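You operate a simulated robot arm through the tools that you are given. There is no shell and no other tool. Be economical: measure what you need, move in short steps, check, and stop when the job is done.

You are at the controls of a simulated robot arm. One attempt, no reset.

## Task
Shut down heat block and black meter, then switch the yellow breaker off.
Fine: block knob to OFF, both switches off; the cabinet is idle; shut the breaker door. Where these are worked on the way, their far stop is far enough and under half their travel is too little: breaker door.

The check looks at the end state, three seconds after you hand in, the way a careful person would. Anything else that was tipped, shoved, dropped, spilled or broken makes it a failure.

## Robot
A 7-joint arm with a two-finger parallel gripper on a trunk, on a base that drives. Base frame: it is fixed to the floor where the robot stands at the start and does not move with it; the origin is under the middle of the robot, x ahead of it, y to its left, z up. Readings come in mm, degrees, newtons and seconds.
Its first joint turns from -166.0 to 166.0 degrees. Places, roughly: air socket switch [500, -500, 1000]; bath socket switch [600, -400, 1000]; black meter switch [800, -200, 1000]; block knob [700, 0, 1000]; block switch [800, -100, 1000]; blue breaker [200, -700, 1400]; breaker box [400, -600, 1400]; breaker door [300, -600, 1400]; cabinet socket switch [300, -700, 1200]; chiller socket switch [300, -600, 1000]; fridge socket switch [100, -800, 1000]; green breaker [200, -700, 1400]; green shaker socket switch [500, -500, 1200]; main switch [400, -500, 1400]; red breaker [300, -600, 1400]; red shaker socket switch [400, -600, 1200]. Payload 4.4 kg.
Tool frame: the origin (TCP) lies between the finger pads and is the grasp point; the fingertips stand 23 mm ahead of it; z points along the fingers, y is the line along which they close. Largest opening 94 mm; finger width 38, thickness 10; the body of the gripper, 54 by 96 mm, starts 39 mm behind the TCP.
Orientation is that of the tool frame in the base frame, as [roll, pitch, yaw] about the fixed x, y, z axes, in that order (R = Rz(yaw) Ry(pitch) Rx(roll)). With the fingers straight down and closing along the base's y, the tool's x points along the base's -x, its y along +y and its z along -z.

## Interface
- The arm moves only by the tool nudge_tool. Its argument "steps" is a list of rows, each a list of 6 numbers: the shift along the base's x, y, z in mm, then the turn, a rotation vector about the base's x, y, z in degrees. In form: [[tx, ty, tz, wx, wy, wz], ...]. A call has 1 to 8 rows; each row shifts and turns the commanded pose from where the row before left it. "hand" is the gripper command, from -1 (shut) to 1 (fully open), values between in proportion, set as the call begins (left out, the last holds). Each row takes 0.2 s and may step no farther than 50 mm and 8.6 degrees from the row before; otherwise, or with a gripper value out of range, the whole call is refused. A pose out of reach is approached as far as the arm can. The call stops where the force on the tool passes 40 N (or 10 N more than at its start, if that is more) or the arm is blocked; 0.2 s more then pass. Each finger travels about 108 mm/s and halts on what it meets, pressing with about 31 N; the grip force reading is that of the motor and also rises with nothing between the fingers. The clock runs only during rows and for 0.2 s after the last one: add rows that do not move to give the fingers time. It gives the time, the measured TCP pose, the force on the tool (base axes), the opening and the grip force at its end, in the units of the frame above (readings bear some noise), with the torque about the TCP (base axes, N m) and any sound that the robot's microphone picked up.
- Cameras (640 x 400 px; columns grow to the right, rows downward): "scene" is now at [124.8, 145.4, 1502.5]; the picture's right is [-0.97, -0.26, 0.00], its down [-0.07, 0.26, -0.96] and it looks along [0.25, -0.93, -0.27] (base axes); focal length 214 px, centre (320, 200). "wrist" rides on the gripper at [86, 16, -75] in the tool frame; the picture's right is [-0.18, 0.98, 0.00], its down [-0.58, -0.11, -0.81] and it looks along [-0.79, -0.15, 0.59] (tool axes); focal length 243 px, centre (320, 200). There is no depth. A picture from a camera that has moved, and an enlarged one, comes with that camera's place and axes in the base frame and with its lens.
- camera(camera): a new picture of that camera. It takes no simulated time.
- base_move(legs): drives the robot by 1 to 6 legs, each [ahead, left, turn to the left] in mm, mm and degrees, along the robot's own axes; the way and the turn of a leg run together, so that a leg with both is an arc; at most 1500 mm and 180 degrees a leg. The arm and the cameras ride along, it lands a little off, and it stops where it bumps. It gives what a move gives.
- turn_head(pan, tilt): turns the head with the scene camera to pan (to the left, within 120 degrees either way) and tilt (down, from -29 to 69), counted from straight ahead of the robot. It gives what a move gives.
- inspect(camera, box): a new picture of the part [left, top, right, bottom] of that camera's present view, enlarged. It takes no simulated time.
- finish_job(): hands the job in; it is judged then, once.

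Work in short steps. Places have to be worked out from the pictures, the camera data and where the tool is seen: move nearer, look again, correct. Check each grasp and each placing, and mend what went wrong. You have 120 turns and 90 pictures in all, those below and enlarged ones among them. Open the gripper and draw the arm clear of the work before you hand the job in, unless the task says otherwise; then end with one line.

The tools are called after ">>>" as name(argument=value, ...) on one line, values as JSON. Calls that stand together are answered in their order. nudge_tool: Moves the arm, as the interface text tells. Its arguments: {"type":"object","properties":{"steps":{"type":"array","items":{"type":"array","items":{"type":"number"}}},"hand":{"type":"number"}},"required":["steps"]} The other tools are called the same way: base_move (legs) drives the base; turn_head (pan, tilt) turns the head that bears the scene camera; camera (camera) takes a picture; inspect (camera, box) takes an enlarged picture of a part of a camera's view; finish_job () hands the job in.

At the start:

```text
clock: 0.0
tool_pos: [553.3, -260.5, 1554.0]
orientation: [-180.0, 0.1, 180.0]
wrist_force: [0.5, 0.0, 0.4]
moment: [-0.01, -0.03, 0.02]
finger_gap: 93.8
gripper_force: 0.1
robot x, y, heading: [0.3, -2.5, -0.2]
head pan, tilt: [-75.0, 15.8]
```

scene: 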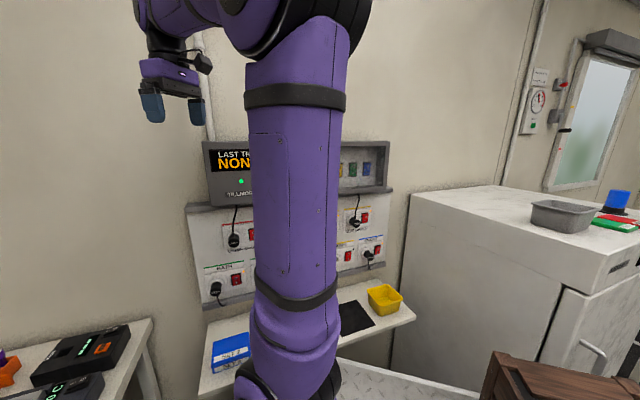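
wrist: 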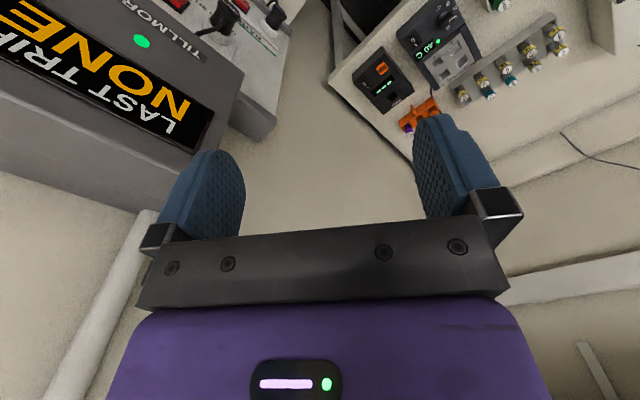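

The arm hides the breaker box; the bench with meter and block lies ahead. I turn the head toward the bench to look.

>>> turn_head(pan=-10, tilt=30)

>>> camera(camera="scene")

>>> inspect(camera="wrist", box=[320, 0, 600, 175])

```text
clock: 1.4
tool_pos: [554.2, -261.1, 1553.4]
orientation: [179.9, 0.0, -180.0]
wrist_force: [0.1, 0.0, -0.2]
moment: [0.03, -0.02, 0.01]
finger_gap: 94.1
gripper_force: 0.1
robot x, y, heading: [-3.9, -0.5, -0.1]
head pan, tilt: [-10.0, 30.0]
```

```text
87 pictures are left
camera scene: at [189.8, 219.9, 1479.6], right [-0.17, -0.98, 0.0], down [-0.49, 0.09, -0.87], along [0.85, -0.15, -0.5], focal length 214 px, centre (320, 200)
```

scene: 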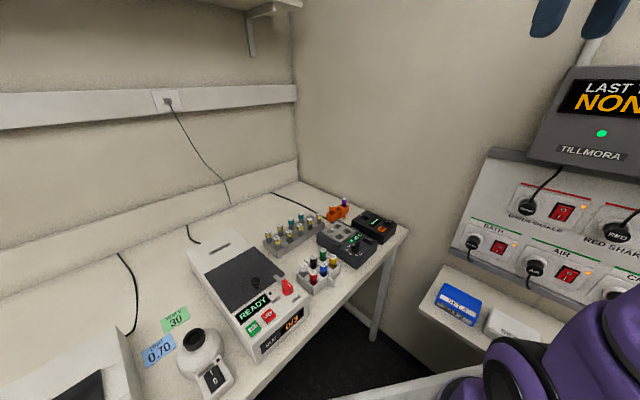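

```text
2.29 times, centred on (460, 88) of wrist
camera zoom: at [466.4, -245.0, 1629.0], right [0.18, 0.98, 0.0], down [0.58, -0.11, 0.81], along [0.79, -0.15, -0.59], focal length 555 px, centre (0, 457)
```

zoom: 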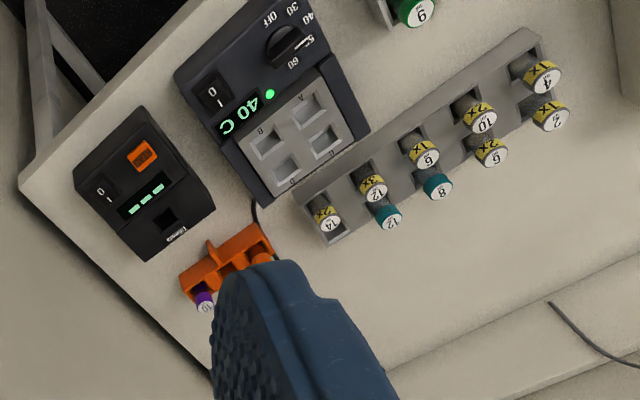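

The bench holds the black meter and heat block. I zoom in on them from the scene camera for triangulation.

>>> inspect(camera="scene", box=[290, 180, 418, 260])

>>> turn_head(pan=-88, tilt=10)

>>> camera(camera="scene")

```text
5.00 times, centred on (354, 220) of scene
camera zoom: at [189.8, 219.9, 1479.6], right [-0.17, -0.98, 0.0], down [-0.49, 0.09, -0.87], along [0.85, -0.15, -0.5], focal length 1072 px, centre (150, 100)
```

zoom: 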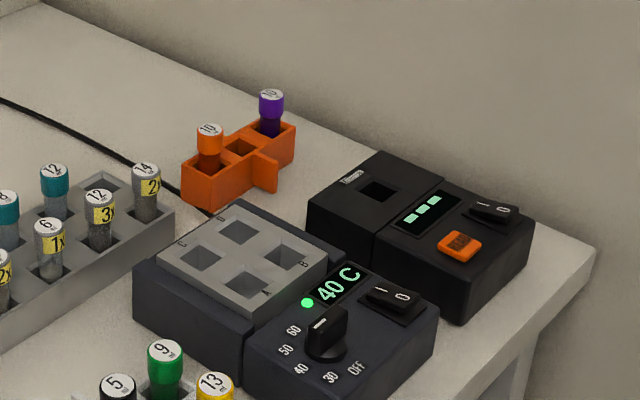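

```text
clock: 2.9
tool_pos: [553.3, -260.6, 1553.7]
orientation: [-180.0, 0.0, 180.0]
wrist_force: [-0.4, -0.2, -0.3]
moment: [0.02, 0.02, -0.02]
finger_gap: 93.9
gripper_force: 0.1
robot x, y, heading: [-1.3, -0.6, -0.0]
head pan, tilt: [-88.0, 10.0]
```

```text
84 pictures are left
camera scene: at [104.0, 142.7, 1511.9], right [-1.0, -0.04, 0.0], down [-0.01, 0.17, -0.98], along [0.04, -0.98, -0.17], focal length 214 px, centre (320, 200)
```

scene: 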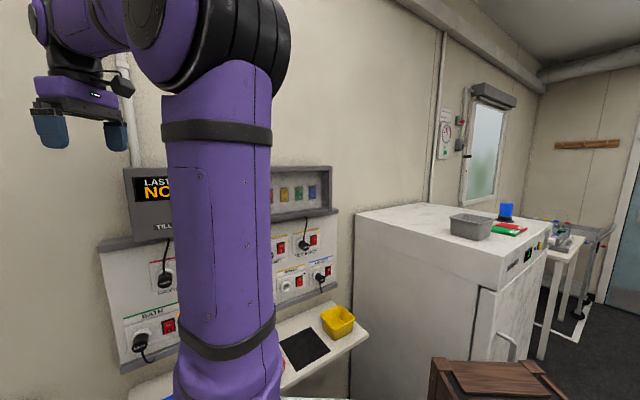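

Block knob est. (727,0,965), block rocker (760,-62,952), meter rocker (852,-186,950). I move the tool above the block for a close wrist view.

>>> nudge_tool(steps=[[10, 28, -38, 0, 0, 0], [10, 28, -38, 0, 0, 0], [10, 28, -38, 0, 0, 0], [10, 28, -38, 0, 0, 0], [10, 28, -38, 0, 0, 0], [10, 28, -38, 0, 0, 0], [10, 28, -38, 0, 0, 0], [10, 28, -38, 0, 0, 0]])

>>> camera(camera="wrist")

>>> camera(camera="scene")

```text
clock: 4.7
tool_pos: [633.6, -38.0, 1248.5]
orientation: [180.0, 0.1, 180.0]
wrist_force: [-0.1, -0.5, 0.3]
moment: [-0.01, -0.03, 0.0]
finger_gap: 93.9
gripper_force: 0.1
robot x, y, heading: [-0.2, 0.9, -0.2]
head pan, tilt: [-88.0, 10.0]
```

```text
83 pictures are left
camera wrist: at [546.5, -22.3, 1324.7], right [0.18, 0.98, 0.0], down [0.58, -0.11, 0.81], along [0.79, -0.15, -0.59], focal length 243 px, centre (320, 200)
```

wrist: 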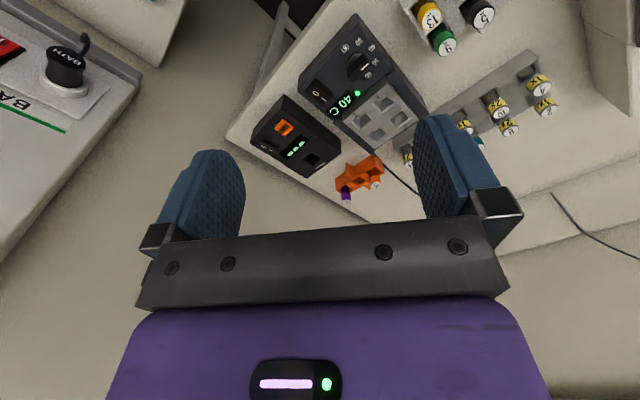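

```text
82 pictures are left
camera scene: at [103.3, 142.4, 1512.0], right [-1.0, -0.03, 0.0], down [-0.01, 0.17, -0.98], along [0.03, -0.98, -0.17], focal length 214 px, centre (320, 200)
```

scene: 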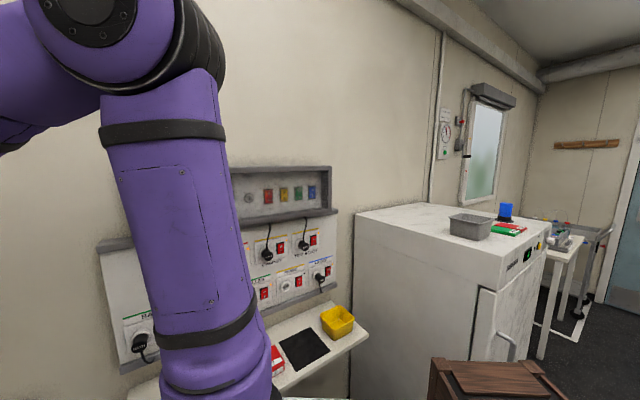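

Now zoom on the block, and on the breaker box that's visible.

>>> inspect(camera="wrist", box=[220, 0, 440, 180])

>>> inspect(camera="scene", box=[220, 150, 350, 310])

```text
2.22 times, centred on (330, 90) of wrist
camera zoom: at [546.5, -22.3, 1324.7], right [0.18, 0.98, 0.0], down [0.58, -0.11, 0.81], along [0.79, -0.15, -0.59], focal length 539 px, centre (298, 444)
```

zoom: 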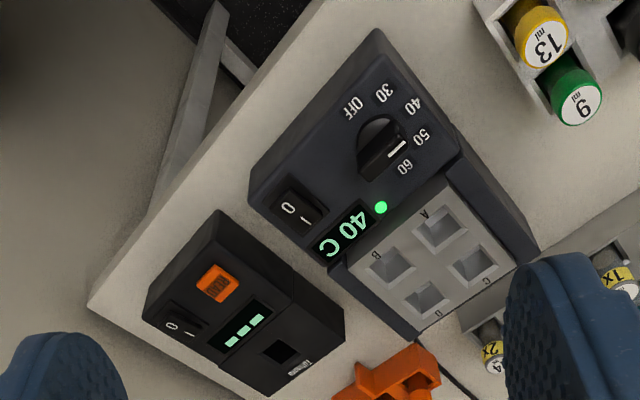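

```text
2.50 times, centred on (285, 230) of scene
camera zoom: at [103.3, 142.4, 1512.0], right [-1.0, -0.03, 0.0], down [-0.01, 0.17, -0.98], along [0.03, -0.98, -0.17], focal length 536 px, centre (408, 125)
```

zoom: 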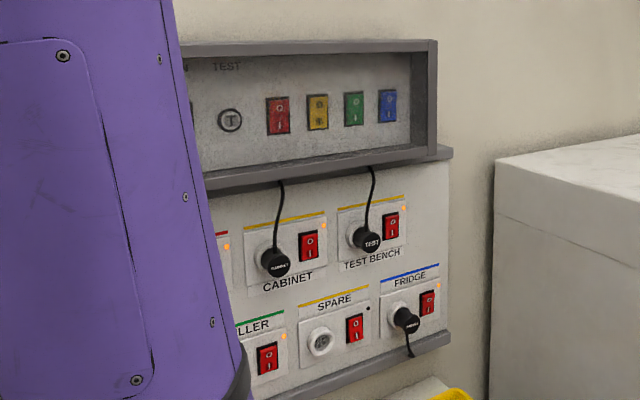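

The pointer is at 40 (base direction ~130°), OFF lies at ~220°, i.e. +90° about z; device rocker axis also points to ~220°. I turn the tool −50° and come over the knob at about (723,0) with a half-open gripper.

>>> nudge_tool(steps=[[15, 6.3, -31, 0, 0, -8.33], [15, 6.3, -31, 0, 0, -8.33], [15, 6.3, -31, 0, 0, -8.33], [15, 6.3, -31, 0, 0, -8.33], [15, 6.3, -31, 0, 0, -8.33], [14, 6.3, -31, 0, 0, -8.33]], hand=0)

>>> camera(camera="wrist")

```text
clock: 6.1
tool_pos: [722.3, 1.7, 1063.4]
orientation: [179.9, 0.0, 129.9]
wrist_force: [0.0, -0.1, 0.5]
moment: [0.02, -0.07, 0.04]
finger_gap: 46.8
gripper_force: 0.0
robot x, y, heading: [0.5, -1.3, 0.0]
head pan, tilt: [-88.0, 10.0]
```

```text
79 pictures are left
camera wrist: at [678.9, 77.8, 1138.8], right [0.87, 0.49, 0.0], down [0.29, -0.52, 0.81], along [0.39, -0.7, -0.59], focal length 243 px, centre (320, 200)
```

wrist: 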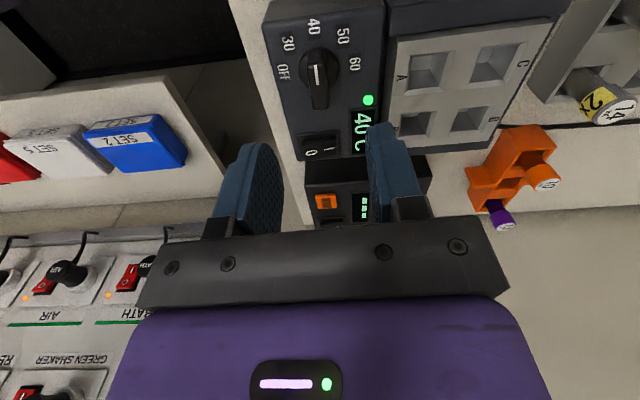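

Tool aligned with the blade; knob axis about (722,-1). I descend partway and look.

>>> nudge_tool(steps=[[0, -2.5, -35, 0, 0, 0], [0, 0, -30, 0, 0, 0], [0, 0, 0, 0, 0, 0]])

>>> camera(camera="wrist")

```text
clock: 6.9
tool_pos: [723.2, -0.3, 997.7]
orientation: [180.0, 0.0, 130.0]
wrist_force: [-1.0, -0.1, -0.8]
moment: [-0.01, -0.01, -0.04]
finger_gap: 47.0
gripper_force: 0.1
robot x, y, heading: [-2.1, 1.1, -0.3]
head pan, tilt: [-88.0, 10.0]
```

```text
78 pictures are left
camera wrist: at [678.6, 75.8, 1073.5], right [0.87, 0.49, 0.0], down [0.29, -0.52, 0.81], along [0.4, -0.7, -0.59], focal length 243 px, centre (320, 200)
```

wrist: 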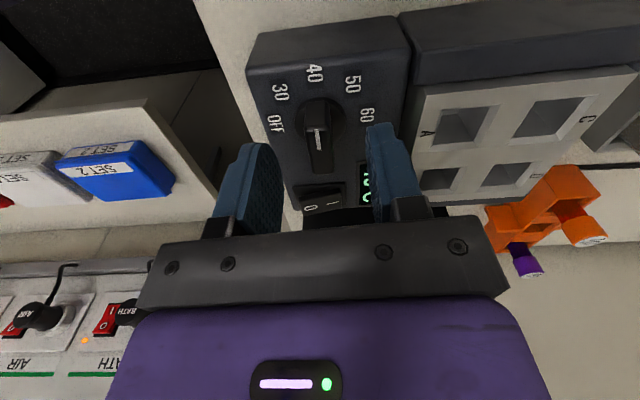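

Knob lies between the fingertips. I lower 20 mm and close on it.

>>> nudge_tool(steps=[[0, 0, -10, 0, 0, 0], [0, 0, -10, 0, 0, 0]])

>>> nudge_tool(steps=[[0, 0, 0, 0, 0, 0], [0, 0, 0, 0, 0, 0], [0, 0, 0, 0, 0, 0]], hand=-1)

>>> camera(camera="wrist")

```text
clock: 7.5
tool_pos: [721.6, -0.9, 978.4]
orientation: [180.0, 0.0, 130.0]
wrist_force: [0.0, 0.2, 0.4]
moment: [0.0, 0.0, -0.04]
finger_gap: 47.1
gripper_force: 0.1
robot x, y, heading: [0.7, -2.8, -0.2]
head pan, tilt: [-88.0, 10.0]
```

```text
clock: 8.3
tool_pos: [722.1, -0.6, 978.9]
orientation: [-179.9, 0.0, 130.0]
wrist_force: [0.3, 0.3, -1.7]
moment: [-0.08, -0.08, 0.01]
finger_gap: 29.7
gripper_force: 44.9
robot x, y, heading: [-0.8, 2.0, 0.0]
head pan, tilt: [-88.0, 10.0]
```

```text
77 pictures are left
camera wrist: at [679.0, 75.9, 1054.1], right [0.87, 0.49, 0.0], down [0.29, -0.52, 0.81], along [0.4, -0.7, -0.59], focal length 243 px, centre (320, 200)
```

wrist: 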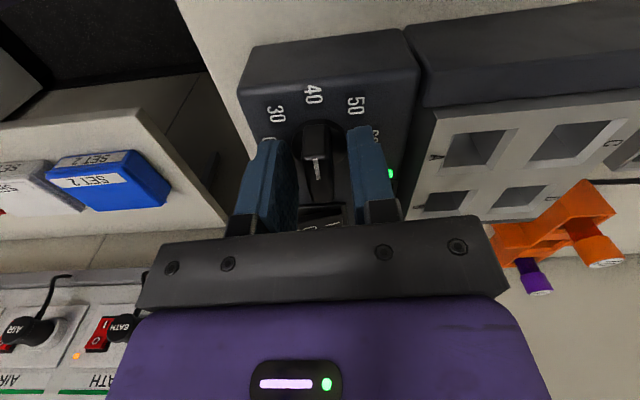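

Gap of 30 mm means I gripped the round base. I open a bit, raise 9 mm, and close on the blade.

>>> nudge_tool(steps=[[0, 0, 0, 0, 0, 0], [0, 0, 9, 0, 0, 0]], hand=-0.2)

>>> nudge_tool(steps=[[0, 0, 0, 0, 0, 0], [0, 0, 0, 0, 0, 0], [0, 0, 0, 0, 0, 0]], hand=-1)

```text
clock: 8.9
tool_pos: [722.7, -1.1, 987.5]
orientation: [180.0, 0.0, 130.1]
wrist_force: [1.5, 0.9, 0.9]
moment: [0.02, -0.01, -0.02]
finger_gap: 37.8
gripper_force: 0.1
robot x, y, heading: [-2.7, -0.5, 0.0]
head pan, tilt: [-88.0, 10.0]
```

```text
clock: 9.7
tool_pos: [723.2, -0.3, 989.9]
orientation: [179.9, 0.1, 130.0]
wrist_force: [1.5, 6.0, -1.4]
moment: [0.3, 0.13, -0.02]
finger_gap: 12.9
gripper_force: 44.5
robot x, y, heading: [-2.2, 2.6, -0.1]
head pan, tilt: [-88.0, 10.0]
```

Now the blade is held (12.9 mm). I turn +90° about z.

>>> nudge_tool(steps=[[0, 0, 0, 0, 0, 8], [0, 0, 0, 0, 0, 8], [0, 0, 0, 0, 0, 8], [0, 0, 0, 0, 0, 8], [0, 0, 0, 0, 0, 8], [0, 0, 0, 0, 0, 8]])

>>> nudge_tool(steps=[[0, 0, 0, 0, 0, 8], [0, 0, 0, 0, 0, 8], [0, 0, 0, 0, 0, 8], [0, 0, 0, 0, 0, 8], [0, 0, 0, 0, 0, 8], [0, 0, 0, 0, 0, 2]])

>>> camera(camera="wrist")

```text
clock: 11.1
tool_pos: [723.2, 0.4, 989.0]
orientation: [180.0, 0.1, 178.2]
wrist_force: [6.0, 21.7, 7.1]
moment: [0.45, 0.4, -0.07]
finger_gap: 12.6
gripper_force: 44.9
robot x, y, heading: [1.5, -1.9, 0.1]
head pan, tilt: [-88.0, 10.0]
```

```text
clock: 12.1
tool_pos: [722.5, 0.4, 987.2]
orientation: [179.9, 0.2, -152.4]
wrist_force: [-3.2, 6.8, 5.3]
moment: [-0.33, 0.52, 0.08]
finger_gap: 12.9
gripper_force: 45.2
robot x, y, heading: [-1.3, 2.7, -0.1]
head pan, tilt: [-88.0, 10.0]
stopped in row 4: the force on the tool passed its limit at 40 N (the readings are from after the stop); the commanded pose is now the measured one
```

```text
76 pictures are left
camera wrist: at [637.9, -25.5, 1063.0], right [-0.29, 0.96, 0.0], down [0.56, 0.17, 0.81], along [0.77, 0.23, -0.59], focal length 243 px, centre (320, 200)
```

wrist: 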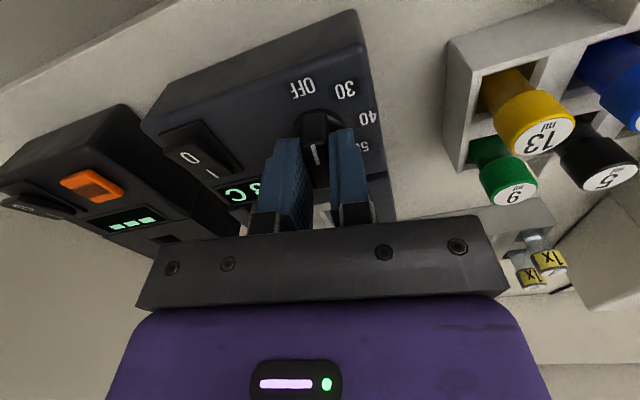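

Stopped at 78° by side force; the command is now relaxed. I continue the last ~12°, in smaller turns.

>>> nudge_tool(steps=[[0, 0, 0, 0, 0, 4], [0, 0, 0, 0, 0, 4], [0, 0, 0, 0, 0, 4]])

>>> inspect(camera="wrist", box=[200, 50, 440, 200])

```text
clock: 12.8
tool_pos: [722.5, 1.1, 988.3]
orientation: [179.9, 0.2, -140.5]
wrist_force: [-3.5, 13.8, -5.3]
moment: [0.31, -0.16, -1.82]
finger_gap: 13.6
gripper_force: 45.3
robot x, y, heading: [-4.2, 0.3, 0.0]
head pan, tilt: [-88.0, 10.0]
```

```text
2.67 times, centred on (320, 125) of wrist
camera zoom: at [644.9, -42.2, 1063.1], right [-0.48, 0.88, 0.0], down [0.52, 0.28, 0.81], along [0.71, 0.39, -0.59], focal length 647 px, centre (320, 400)
```

zoom: 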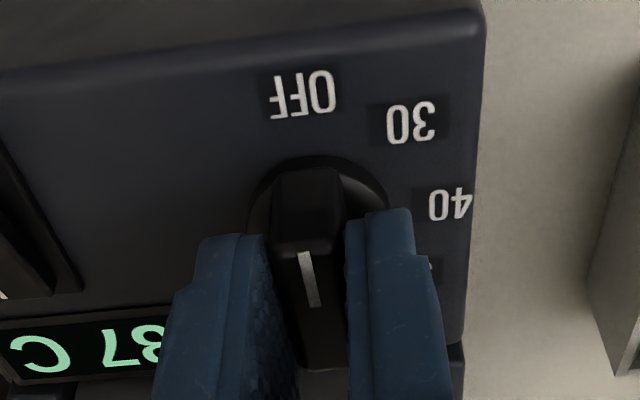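

A −1.8 N·m torque means it is at the stop, and the display falls to 37 °C. I open, lift and check the pointer.

>>> nudge_tool(steps=[[0, 0, 0, 0, 0, 0], [0, 0, 0, 0, 0, 0], [0, 0, 35, 0, 0, 0], [0, 0, 35, 0, 0, 0]], hand=0)

>>> inspect(camera="wrist", box=[120, 0, 440, 200])

```text
clock: 13.8
tool_pos: [723.4, -2.6, 1060.1]
orientation: [180.0, 0.2, -140.6]
wrist_force: [0.4, 0.0, 0.2]
moment: [0.02, 0.0, -0.01]
finger_gap: 46.7
gripper_force: 0.0
robot x, y, heading: [2.1, -3.7, 0.0]
head pan, tilt: [-88.0, 10.0]
```

```text
2.00 times, centred on (280, 100) of wrist
camera zoom: at [645.6, -45.1, 1134.3], right [-0.48, 0.88, 0.0], down [0.52, 0.28, 0.81], along [0.71, 0.39, -0.59], focal length 485 px, centre (400, 400)
```

zoom: 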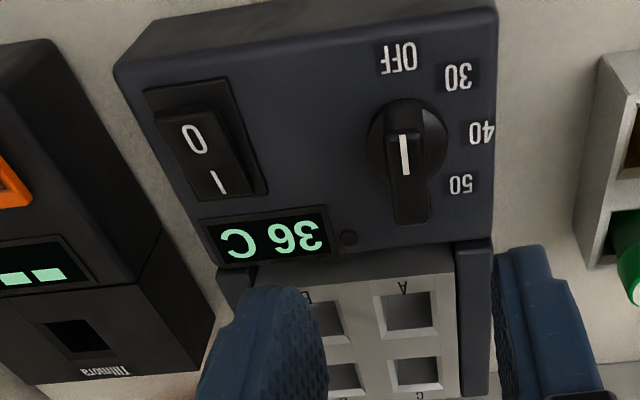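

Knob is at OFF. Next the block rocker: 0 end at ~(751,-71). I close the fingers, turn back −90° and come over it.

>>> nudge_tool(steps=[[3.3, -8.6, 0, 0, 0, -8.2], [3.3, -8.6, 0, 0, 0, -8.2], [3.3, -8.6, 0, 0, 0, -8.2], [3.3, -8.6, 0, 0, 0, -8.2], [3.3, -8.6, 0, 0, 0, -8.2], [3.3, -8.6, 0, 0, 0, -8.2], [3.3, -8.6, 0, 0, 0, -8.2], [3.3, -8.6, 0, 0, 0, -8.2]], hand=-1)

>>> nudge_tool(steps=[[0, 0, -18, 0, 0, -8.2], [0, 0, -18, 0, 0, -8.2], [0, 0, -14, 0, 0, -7.6]])

>>> camera(camera="wrist")

```text
clock: 15.7
tool_pos: [749.4, -68.8, 1059.4]
orientation: [-180.0, 0.1, 153.8]
wrist_force: [0.5, -0.3, -0.2]
moment: [-0.01, 0.0, 0.04]
finger_gap: 0.0
gripper_force: 30.8
robot x, y, heading: [-3.5, 0.2, 0.1]
head pan, tilt: [-88.0, 10.0]
```

```text
clock: 16.4
tool_pos: [748.5, -67.9, 1008.5]
orientation: [180.0, 0.1, 129.8]
wrist_force: [0.7, 0.3, 0.1]
moment: [-0.01, 0.0, -0.01]
finger_gap: 0.0
gripper_force: 31.3
robot x, y, heading: [-0.3, 0.3, -0.0]
head pan, tilt: [-88.0, 10.0]
```

```text
73 pictures are left
camera wrist: at [706.0, 8.0, 1082.8], right [0.87, 0.49, 0.0], down [0.29, -0.52, 0.81], along [0.39, -0.71, -0.59], focal length 243 px, centre (320, 200)
```

wrist: 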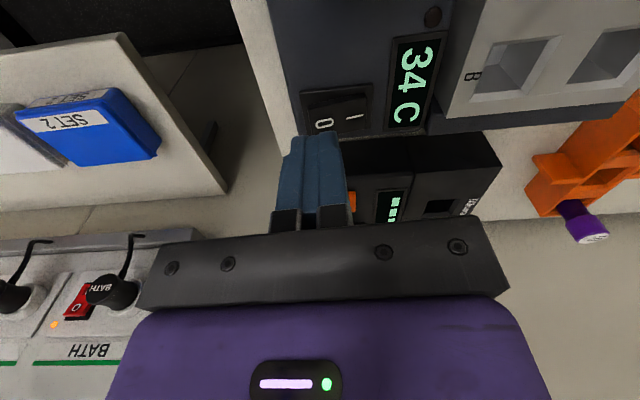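

The fingertip is near the 0 end. I shift 3.5 mm in −y and press down gently.

>>> nudge_tool(steps=[[0.5, -3.5, -12, 0, 0, 0], [0, 0, -6, 0, 0, 0], [0, 0, -5, 0, 0, 0], [0, 0, -4, 0, 0, 0]])

>>> inspect(camera="wrist", box=[240, 30, 440, 180])

```text
clock: 17.4
tool_pos: [749.2, -72.1, 984.5]
orientation: [179.8, 0.3, 129.7]
wrist_force: [-9.2, -3.1, 31.6]
moment: [-0.07, -0.14, -0.01]
finger_gap: 0.0
gripper_force: 30.9
robot x, y, heading: [-1.4, 0.5, 0.1]
head pan, tilt: [-88.0, 10.0]
heard: click
```

```text
2.67 times, centred on (340, 105) of wrist
camera zoom: at [705.6, 3.7, 1058.1], right [0.87, 0.49, 0.0], down [0.28, -0.52, 0.81], along [0.4, -0.71, -0.59], focal length 647 px, centre (267, 453)
```

zoom: 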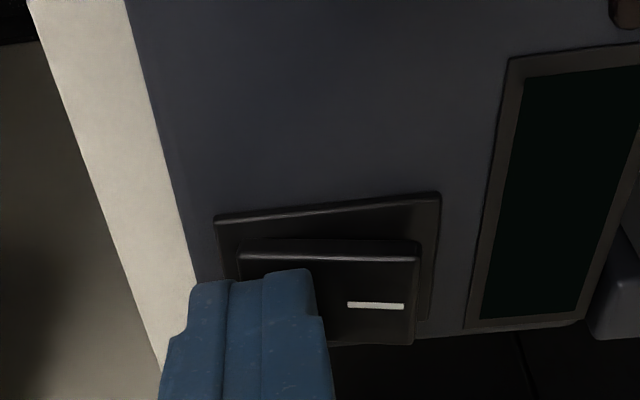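

Click heard, display dark. Lift and move over the meter.

>>> nudge_tool(steps=[[0, 0, 40, 0, 0, 0], [0, 0, 30, 0, 0, 0], [24, -28, 0, 0, 0, 0], [24, -28, 0, 0, 0, 0], [24, -28, 0, 0, 0, 0], [24, -28, 0, 0, 0, 0]])

>>> camera(camera="wrist")

```text
clock: 18.9
tool_pos: [845.3, -182.5, 1052.4]
orientation: [-180.0, 0.0, 129.9]
wrist_force: [0.4, 1.4, 1.0]
moment: [-0.03, -0.01, 0.01]
finger_gap: 0.0
gripper_force: 31.0
robot x, y, heading: [-2.1, -0.2, 0.1]
head pan, tilt: [-88.0, 10.0]
```

```text
71 pictures are left
camera wrist: at [801.2, -105.9, 1127.5], right [0.87, 0.49, 0.0], down [0.29, -0.51, 0.81], along [0.39, -0.7, -0.59], focal length 243 px, centre (320, 200)
```

wrist: 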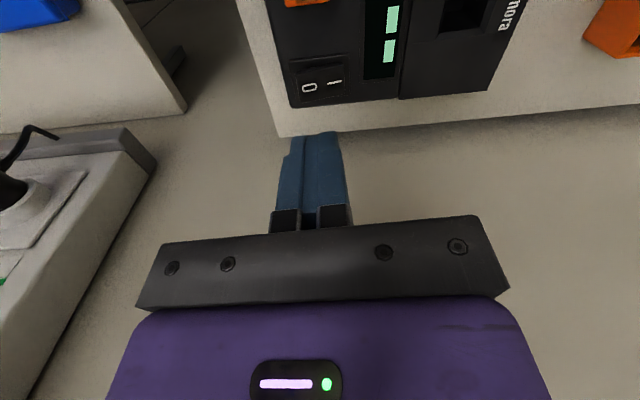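

Meter 0 end at about (840,-196). I move there and descend most of the way, then check.

>>> nudge_tool(steps=[[-5, -13, -25, 0, 0, 0], [0, 0, -25, 0, 0, 0], [0, 0, 0, 0, 0, 0]])

>>> inspect(camera="wrist", box=[240, 30, 440, 180])

```text
clock: 19.6
tool_pos: [839.1, -198.2, 1002.4]
orientation: [180.0, 0.2, 129.8]
wrist_force: [0.7, -0.1, 0.2]
moment: [0.0, 0.01, -0.01]
finger_gap: 0.0
gripper_force: 30.6
robot x, y, heading: [-1.0, 4.9, 0.2]
head pan, tilt: [-88.0, 10.0]
```

```text
2.67 times, centred on (340, 105) of wrist
camera zoom: at [795.8, -122.1, 1077.2], right [0.87, 0.49, 0.0], down [0.29, -0.51, 0.81], along [0.39, -0.7, -0.59], focal length 647 px, centre (267, 453)
```

zoom: 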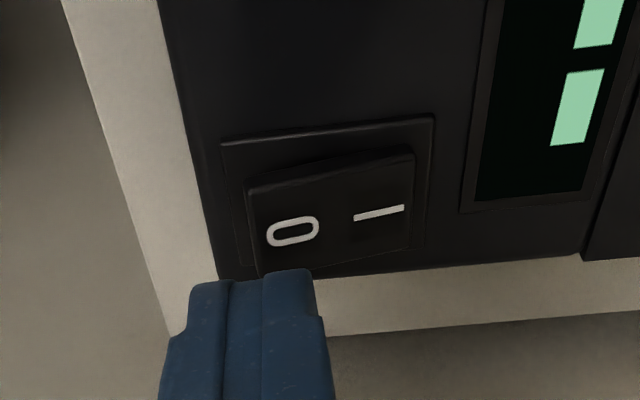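

Well aligned, maybe 1.5 mm too far out. Correct and press.

>>> nudge_tool(steps=[[1.2, 2, -10, 0, 0, 0], [0, 0, -6, 0, 0, 0], [0, 0, -5, 0, 0, 0], [0, 0, -3, 0, 0, 0]])

>>> inspect(camera="wrist", box=[220, 30, 460, 180])

```text
clock: 20.6
tool_pos: [840.8, -197.0, 984.6]
orientation: [179.8, 0.2, 129.8]
wrist_force: [-15.2, 2.5, 20.9]
moment: [0.14, 0.18, 0.06]
finger_gap: 0.1
gripper_force: 31.4
robot x, y, heading: [-0.8, 2.4, 0.1]
head pan, tilt: [-88.0, 10.0]
heard: click
stopped in row 4: the force on the tool passed its limit at 47 N (the readings are from after the stop); the commanded pose is now the measured one
```

```text
2.67 times, centred on (340, 105) of wrist
camera zoom: at [797.3, -120.3, 1058.4], right [0.87, 0.49, 0.0], down [0.28, -0.51, 0.81], along [0.4, -0.71, -0.59], focal length 647 px, centre (267, 453)
```

zoom: 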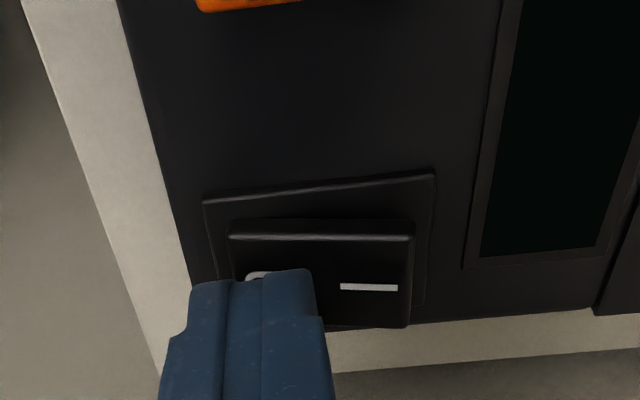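

Meter dark. I lift and withdraw up, then view the breaker box.

>>> nudge_tool(steps=[[0, 0, 40, 0, 0, 0], [0, 0, 40, 0, 0, 0], [-20, 20, 40, 0, 0, 0], [-20, 20, 40, 0, 0, 0], [-20, 20, 40, 0, 0, 0], [-20, 20, 40, 0, 0, 0], [-20, 20, 40, 0, 0, 0], [-20, 20, 40, 0, 0, 0]])

>>> turn_head(pan=-70, tilt=10)

>>> camera(camera="scene")

>>> camera(camera="wrist")

```text
clock: 22.4
tool_pos: [722.8, -77.0, 1300.9]
orientation: [179.9, 0.2, 129.8]
wrist_force: [0.8, -0.2, -1.1]
moment: [0.03, 0.06, 0.03]
finger_gap: 0.0
gripper_force: 30.9
robot x, y, heading: [-1.0, 0.3, -0.2]
head pan, tilt: [-88.0, 10.0]
```

```text
clock: 23.2
tool_pos: [722.4, -77.0, 1300.5]
orientation: [179.9, 0.3, 129.8]
wrist_force: [-0.6, -0.6, 0.3]
moment: [0.01, 0.02, 0.02]
finger_gap: 0.2
gripper_force: 31.0
robot x, y, heading: [-2.0, 0.6, -0.1]
head pan, tilt: [-70.0, 10.0]
```

```text
68 pictures are left
camera scene: at [132.3, 148.4, 1511.9], right [-0.94, -0.34, 0.0], down [-0.06, 0.16, -0.98], along [0.34, -0.93, -0.17], focal length 214 px, centre (320, 200)
```

scene: 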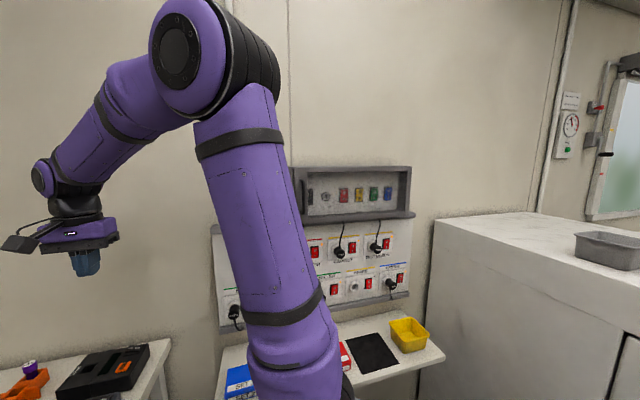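

```text
67 pictures are left
camera wrist: at [679.1, 0.0, 1376.1], right [0.87, 0.49, 0.0], down [0.28, -0.51, 0.81], along [0.4, -0.71, -0.59], focal length 243 px, centre (320, 200)
```

wrist: 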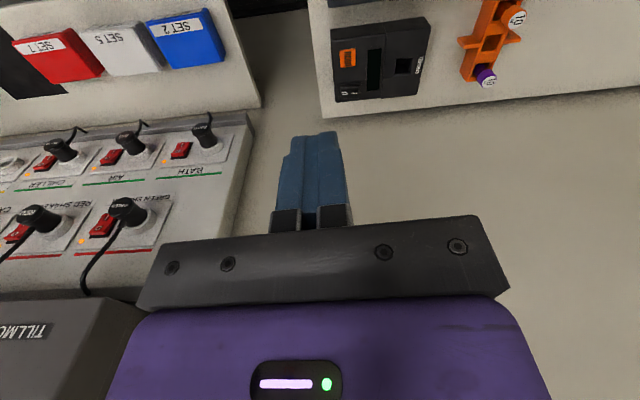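

>>> inspect(camera="scene", box=[280, 155, 430, 225])

```text
4.27 times, centred on (355, 190) of scene
camera zoom: at [132.3, 148.4, 1511.9], right [-0.94, -0.34, 0.0], down [-0.06, 0.16, -0.98], along [0.34, -0.93, -0.17], focal length 915 px, centre (171, 243)
```

zoom: 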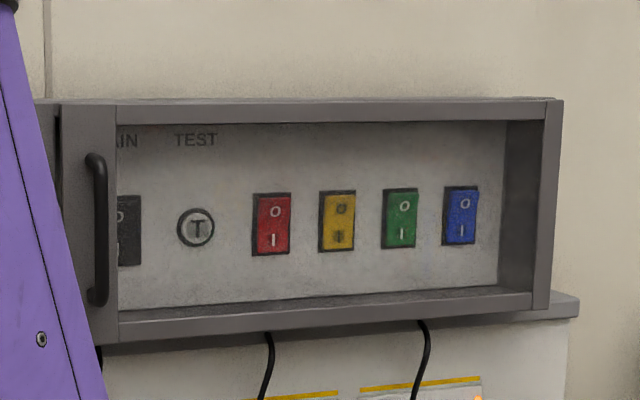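

The box has a glazed door with a black handle on its left (x-greater) side, hinged at right. The wall faces roughly (-0.58,0.81); I may need to back off for a horizontal tool, so I look in that direction first.

>>> turn_head(pan=118, tilt=45)

>>> camera(camera="scene")

```text
clock: 25.9
tool_pos: [722.8, -75.8, 1301.7]
orientation: [179.9, 0.3, 129.9]
wrist_force: [-0.3, 0.3, 0.0]
moment: [-0.01, -0.02, 0.0]
finger_gap: 0.0
gripper_force: 31.0
robot x, y, heading: [-0.8, 0.3, -0.2]
head pan, tilt: [118.0, 45.0]
```

```text
65 pictures are left
camera scene: at [62.4, 307.6, 1457.0], right [0.88, 0.47, 0.0], down [0.33, -0.62, -0.71], along [-0.33, 0.62, -0.71], focal length 214 px, centre (320, 200)
```

scene: 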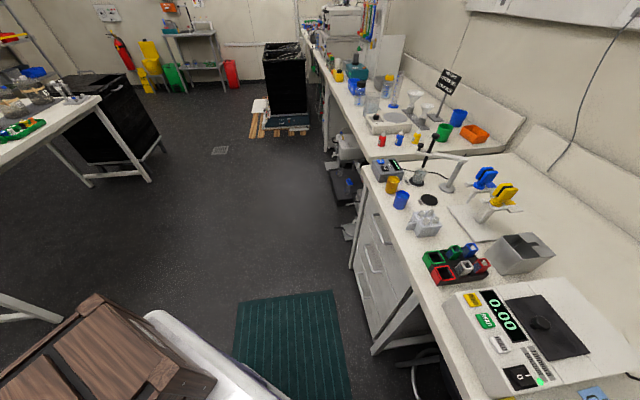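

The way back along the wall normal is clear and runs parallel to the bench. I back off about 250 mm, then aim the head at the box.

>>> base_move(legs=[[-135, 205, 0]])

>>> turn_head(pan=-65, tilt=12)

>>> camera(camera="scene")

```text
clock: 27.8
tool_pos: [586.8, 129.7, 1301.0]
orientation: [179.9, 0.2, 129.6]
wrist_force: [-0.2, 0.0, 1.0]
moment: [0.0, 0.0, 0.01]
finger_gap: 0.0
gripper_force: 31.2
robot x, y, heading: [-137.4, 208.3, 0.1]
head pan, tilt: [118.0, 45.0]
```

```text
clock: 30.5
tool_pos: [587.4, 129.9, 1301.4]
orientation: [179.9, 0.4, 129.7]
wrist_force: [-0.2, -0.3, 0.3]
moment: [0.0, 0.0, 0.01]
finger_gap: 0.0
gripper_force: 30.7
robot x, y, heading: [-133.4, 207.2, 0.2]
head pan, tilt: [-65.0, 12.0]
```

```text
64 pictures are left
camera scene: at [4.5, 358.2, 1508.7], right [-0.91, -0.42, 0.0], down [-0.09, 0.19, -0.98], along [0.41, -0.89, -0.21], focal length 214 px, centre (320, 200)
```

scene: 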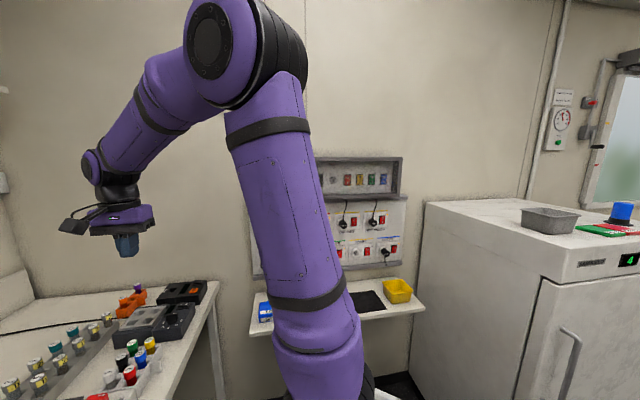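

Facing the wall squarely would give the head a clear view and symmetric arm reach. Before turning I look at the base's rear and the crate.

>>> turn_head(pan=120, tilt=30)

>>> camera(camera="scene")

>>> turn_head(pan=-120, tilt=45)

>>> camera(camera="scene")

```text
clock: 33.2
tool_pos: [587.5, 130.4, 1301.4]
orientation: [179.8, 0.3, 129.8]
wrist_force: [0.3, 0.0, 0.4]
moment: [-0.01, 0.02, 0.02]
finger_gap: 0.0
gripper_force: 31.3
robot x, y, heading: [-137.6, 205.7, 0.1]
head pan, tilt: [120.0, 30.0]
```

```text
63 pictures are left
camera scene: at [-79.9, 521.1, 1479.6], right [0.87, 0.5, 0.0], down [0.25, -0.43, -0.87], along [-0.43, 0.75, -0.5], focal length 214 px, centre (320, 200)
```

scene: 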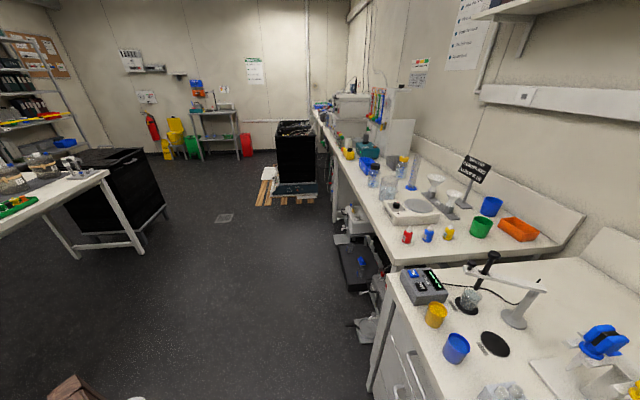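

```text
clock: 36.6
tool_pos: [586.9, 130.6, 1301.0]
orientation: [179.8, 0.2, 129.7]
wrist_force: [-0.2, -0.3, 0.1]
moment: [-0.02, -0.02, 0.02]
finger_gap: 0.0
gripper_force: 30.6
robot x, y, heading: [-136.0, 206.1, -0.2]
head pan, tilt: [-120.0, 45.0]
```

```text
62 pictures are left
camera scene: at [-75.5, 372.3, 1457.0], right [-0.87, 0.5, 0.0], down [0.35, 0.61, -0.71], along [-0.35, -0.61, -0.71], focal length 214 px, centre (320, 200)
```

scene: 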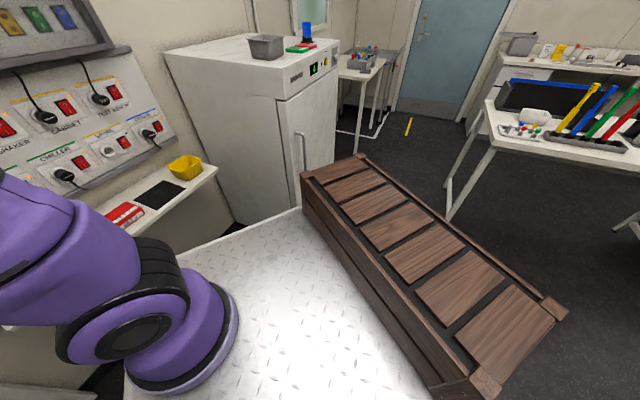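

The crate and plate ride with the robot's deck; surroundings leave room. I turn right 58° to face the wall.

>>> base_move(legs=[[0, 0, -58]])

>>> turn_head(pan=-5, tilt=12)

>>> camera(camera="scene")

```text
clock: 39.6
tool_pos: [185.5, -445.4, 1301.8]
orientation: [179.8, 0.3, 72.0]
wrist_force: [0.7, -0.3, 0.3]
moment: [0.01, -0.02, -0.01]
finger_gap: 0.0
gripper_force: 31.3
robot x, y, heading: [-135.1, 209.9, -57.8]
head pan, tilt: [-120.0, 45.0]
```

```text
clock: 41.5
tool_pos: [186.1, -444.6, 1301.7]
orientation: [179.9, 0.3, 72.1]
wrist_force: [-0.2, 0.1, -0.2]
moment: [-0.01, -0.02, 0.02]
finger_gap: 0.2
gripper_force: 31.0
robot x, y, heading: [-138.5, 209.4, -57.9]
head pan, tilt: [-5.0, 12.0]
```

```text
61 pictures are left
camera scene: at [159.6, 165.7, 1508.7], right [-0.89, -0.46, 0.0], down [-0.1, 0.19, -0.98], along [0.45, -0.87, -0.21], focal length 214 px, centre (320, 200)
```

scene: 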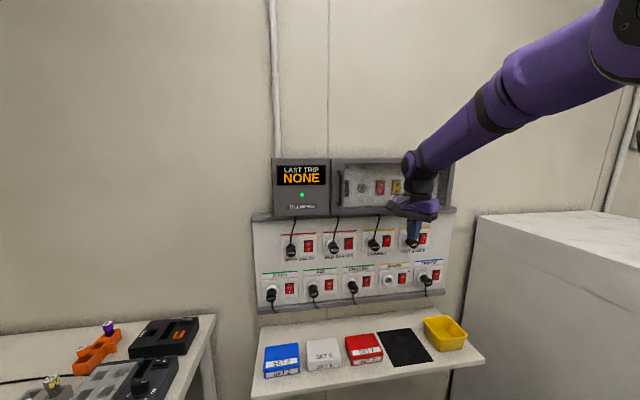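

Excellent view. I zoom into the box to measure its orientation and handle.

>>> inspect(camera="scene", box=[260, 145, 420, 245])

>>> camera(camera="wrist")

```text
4.00 times, centred on (340, 195) of scene
camera zoom: at [159.6, 165.7, 1508.7], right [-0.89, -0.46, 0.0], down [-0.1, 0.19, -0.98], along [0.45, -0.87, -0.21], focal length 858 px, centre (240, 220)
```

zoom: 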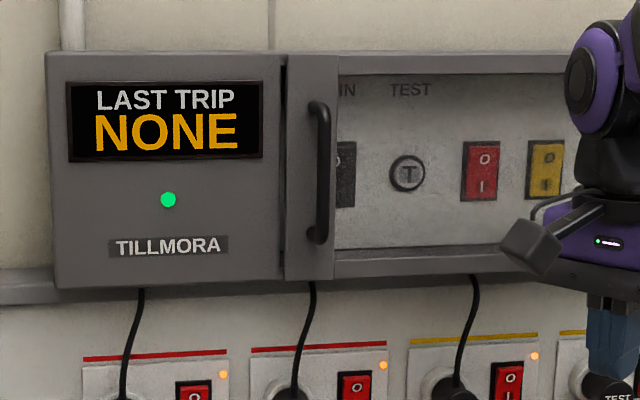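

```text
59 pictures are left
camera wrist: at [227.0, -367.7, 1376.3], right [0.88, -0.48, 0.0], down [-0.28, -0.51, 0.81], along [-0.39, -0.71, -0.59], focal length 243 px, centre (320, 200)
```

wrist: 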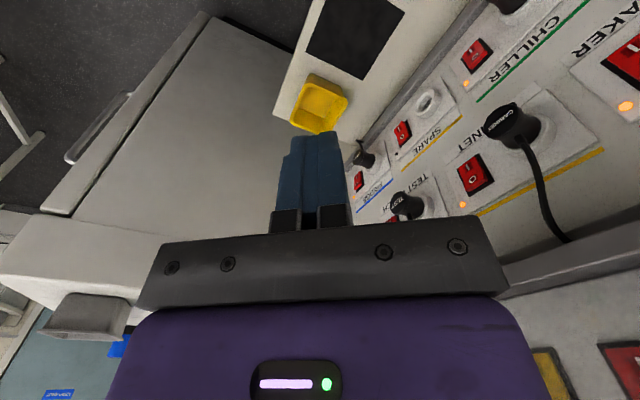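

Wall direction ≈27.3°, so its normal is n≈(-0.46,0.89). Cabinet switch triangulates at (288,-654,1175). I swing the tool back and up, yaw +45°, for a wrist view of the door and handle.

>>> nudge_tool(steps=[[15.8, 22.3, 27.9, 0, 0, 5.65], [15.8, 22.3, 27.9, 0, 0, 5.65], [15.8, 22.3, 27.9, 0, 0, 5.65], [15.8, 22.3, 27.9, 0, 0, 5.65], [15.8, 22.3, 27.9, 0, 0, 5.65], [15.8, 22.3, 27.9, 0, 0, 5.65], [15.8, 22.3, 27.9, 0, 0, 5.65], [15.8, 22.3, 27.9, 0, 0, 5.65]], hand=0)

>>> camera(camera="wrist")

>>> camera(camera="scene")

```text
clock: 43.3
tool_pos: [312.5, -266.2, 1526.0]
orientation: [179.9, 0.3, 117.2]
wrist_force: [-0.5, -0.7, 0.5]
moment: [0.01, -0.03, 0.0]
finger_gap: 46.7
gripper_force: 0.2
robot x, y, heading: [-133.0, 207.3, -57.8]
head pan, tilt: [-5.0, 12.0]
```

```text
58 pictures are left
camera wrist: at [286.4, -182.7, 1600.6], right [0.96, 0.29, 0.0], down [0.17, -0.56, 0.81], along [0.23, -0.77, -0.59], focal length 243 px, centre (320, 200)
```

wrist: 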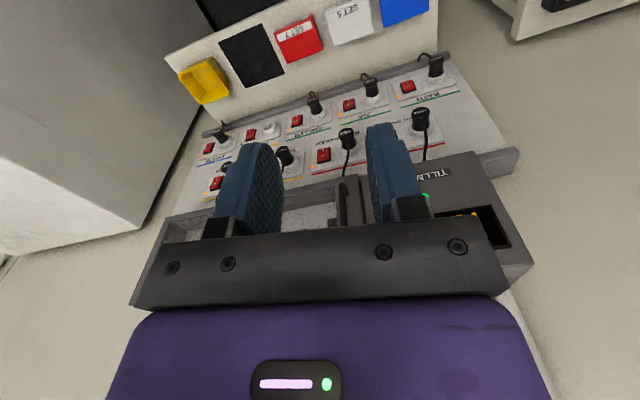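

```text
57 pictures are left
camera scene: at [159.5, 165.4, 1508.7], right [-0.89, -0.46, 0.0], down [-0.1, 0.19, -0.98], along [0.45, -0.87, -0.21], focal length 214 px, centre (320, 200)
```

scene: 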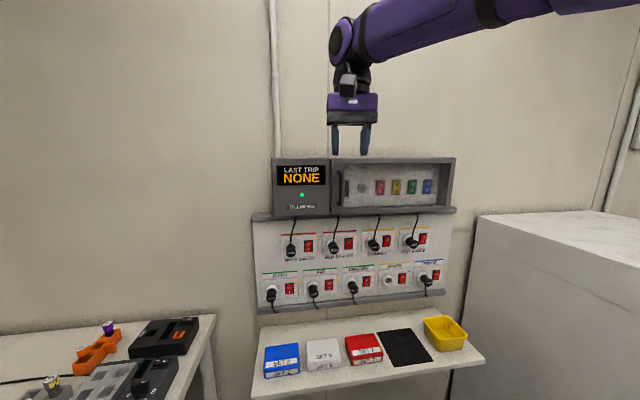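

>>> inspect(camera="wrist", box=[280, 160, 520, 260])

>>> inspect(camera="scene", box=[320, 150, 464, 220])

```text
2.67 times, centred on (400, 210) of wrist
camera zoom: at [286.4, -182.7, 1600.6], right [0.96, 0.29, 0.0], down [0.17, -0.56, 0.81], along [0.23, -0.77, -0.59], focal length 647 px, centre (107, 173)
```

zoom: 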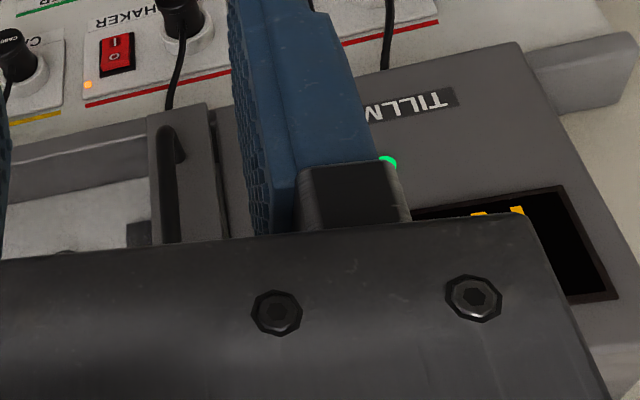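

```text
4.44 times, centred on (392, 185) of scene
camera zoom: at [159.5, 165.4, 1508.7], right [-0.89, -0.46, 0.0], down [-0.1, 0.19, -0.98], along [0.45, -0.87, -0.21], focal length 953 px, centre (0, 267)
```

zoom: 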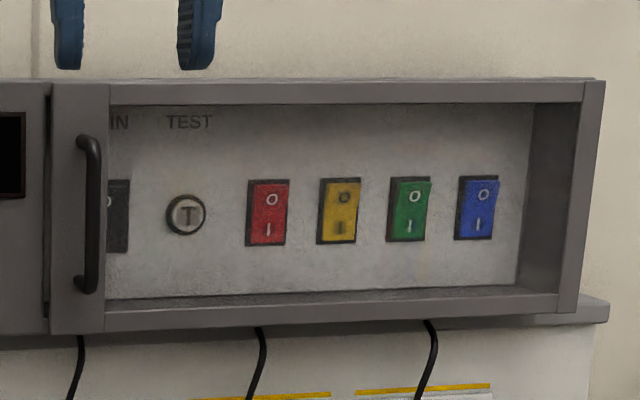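

Handle bar triangulates at about (410,-458,1402), vertical, spanning z 1350–1453; the hinge is ~374 mm to the right. I tilt the tool toward the wall (fingers along -n) while moving closer.

>>> nudge_tool(steps=[[5, -6, -11, -7.3, -3.77, 0], [5, -6, -11, -7.3, -3.77, 0], [5, -6, -11, -7.3, -3.77, 0], [5, -6, -11, -7.3, -3.77, 0], [5, -6, -11, -7.3, -3.77, 0], [5, -6, -11, -7.3, -3.77, 0], [5, -6, -11, -7.3, -3.77, 0], [5, -6, -11, -7.3, -3.77, 0]])

>>> nudge_tool(steps=[[5, -10, -12, -7.3, -3.77, 0], [5, -10, -12, -7.3, -3.77, 0], [5, -10, -12, -7.3, -3.77, 0], [0, 0, 0, 0, 0, 0]])

>>> camera(camera="scene")

```text
clock: 45.1
tool_pos: [351.8, -314.5, 1436.3]
orientation: [179.7, 66.2, 117.1]
wrist_force: [-0.8, 0.2, -0.1]
moment: [0.0, -0.02, -0.02]
finger_gap: 46.8
gripper_force: 0.1
robot x, y, heading: [-135.5, 206.1, -57.7]
head pan, tilt: [-5.0, 12.0]
```

```text
clock: 46.1
tool_pos: [367.2, -344.3, 1400.5]
orientation: [7.7, 89.2, -54.9]
wrist_force: [0.0, -0.5, -0.2]
moment: [0.0, -0.01, -0.01]
finger_gap: 46.9
gripper_force: 0.0
robot x, y, heading: [-134.4, 207.7, -57.9]
head pan, tilt: [-5.0, 12.0]
```

```text
54 pictures are left
camera scene: at [159.6, 165.9, 1508.7], right [-0.89, -0.46, 0.0], down [-0.1, 0.18, -0.98], along [0.45, -0.87, -0.21], focal length 214 px, centre (320, 200)
```

scene: 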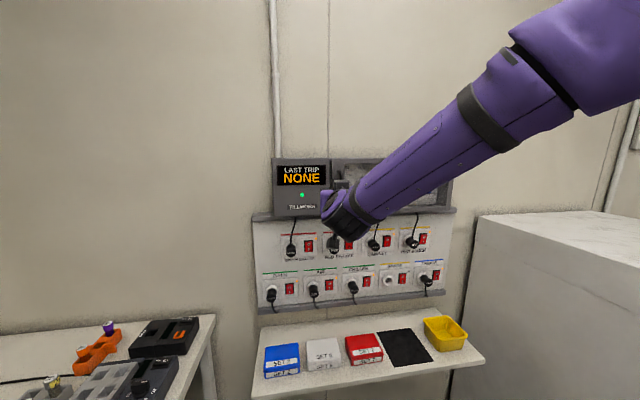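

>>> inspect(camera="scene", box=[300, 150, 400, 212])

>>> camera(camera="wrist")

```text
6.40 times, centred on (350, 181) of scene
camera zoom: at [159.6, 165.9, 1508.7], right [-0.89, -0.46, 0.0], down [-0.1, 0.18, -0.98], along [0.45, -0.87, -0.21], focal length 1373 px, centre (128, 322)
```

zoom: 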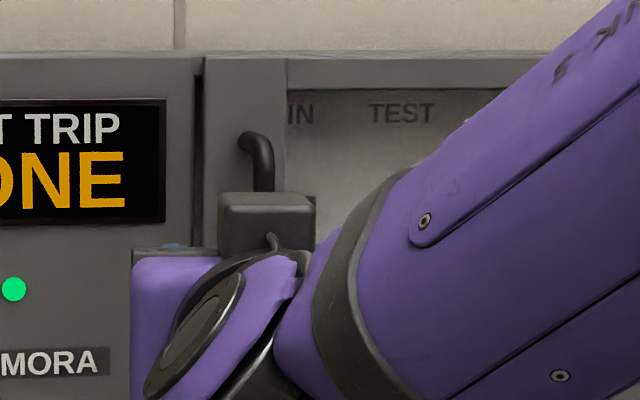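

```text
52 pictures are left
camera wrist: at [347.5, -272.3, 1313.9], right [0.87, 0.46, 0.19], down [-0.47, 0.67, 0.57], along [0.14, -0.58, 0.8], focal length 243 px, centre (320, 200)
```

wrist: 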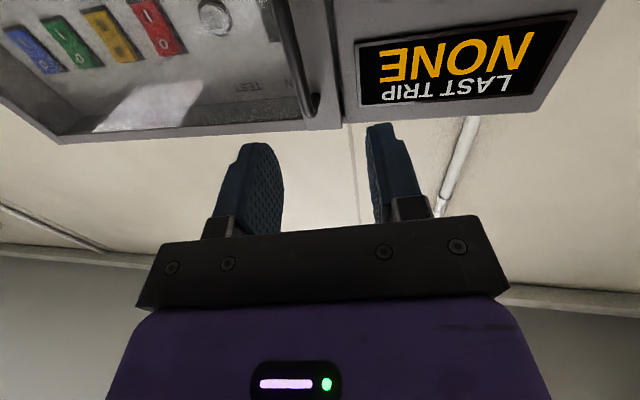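

Tool horizontal; bar is ~121 mm ahead and ~13 mm to the right-hand side (toward hinge). I shift and advance 75 mm, then check.

>>> nudge_tool(steps=[[-12.5, -6.5, 1, 0, 0, 0], [17, -33, 0, 0, 0, 0], [17, -33, 0, 0, 0, 0], [0, 0, 0, 0, 0, 0]])

>>> camera(camera="wrist")

```text
clock: 47.1
tool_pos: [388.7, -417.8, 1401.0]
orientation: [6.0, 89.3, -56.5]
wrist_force: [0.0, 0.2, 0.2]
moment: [0.03, 0.02, 0.0]
finger_gap: 47.1
gripper_force: 0.0
robot x, y, heading: [-138.2, 206.9, -57.4]
head pan, tilt: [-5.0, 12.0]
```

```text
51 pictures are left
camera wrist: at [368.8, -344.5, 1314.7], right [0.87, 0.46, 0.19], down [-0.47, 0.67, 0.57], along [0.14, -0.58, 0.8], focal length 243 px, centre (320, 200)
```

wrist: 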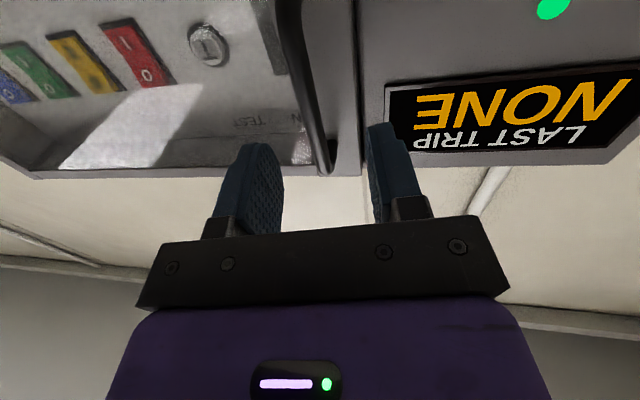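

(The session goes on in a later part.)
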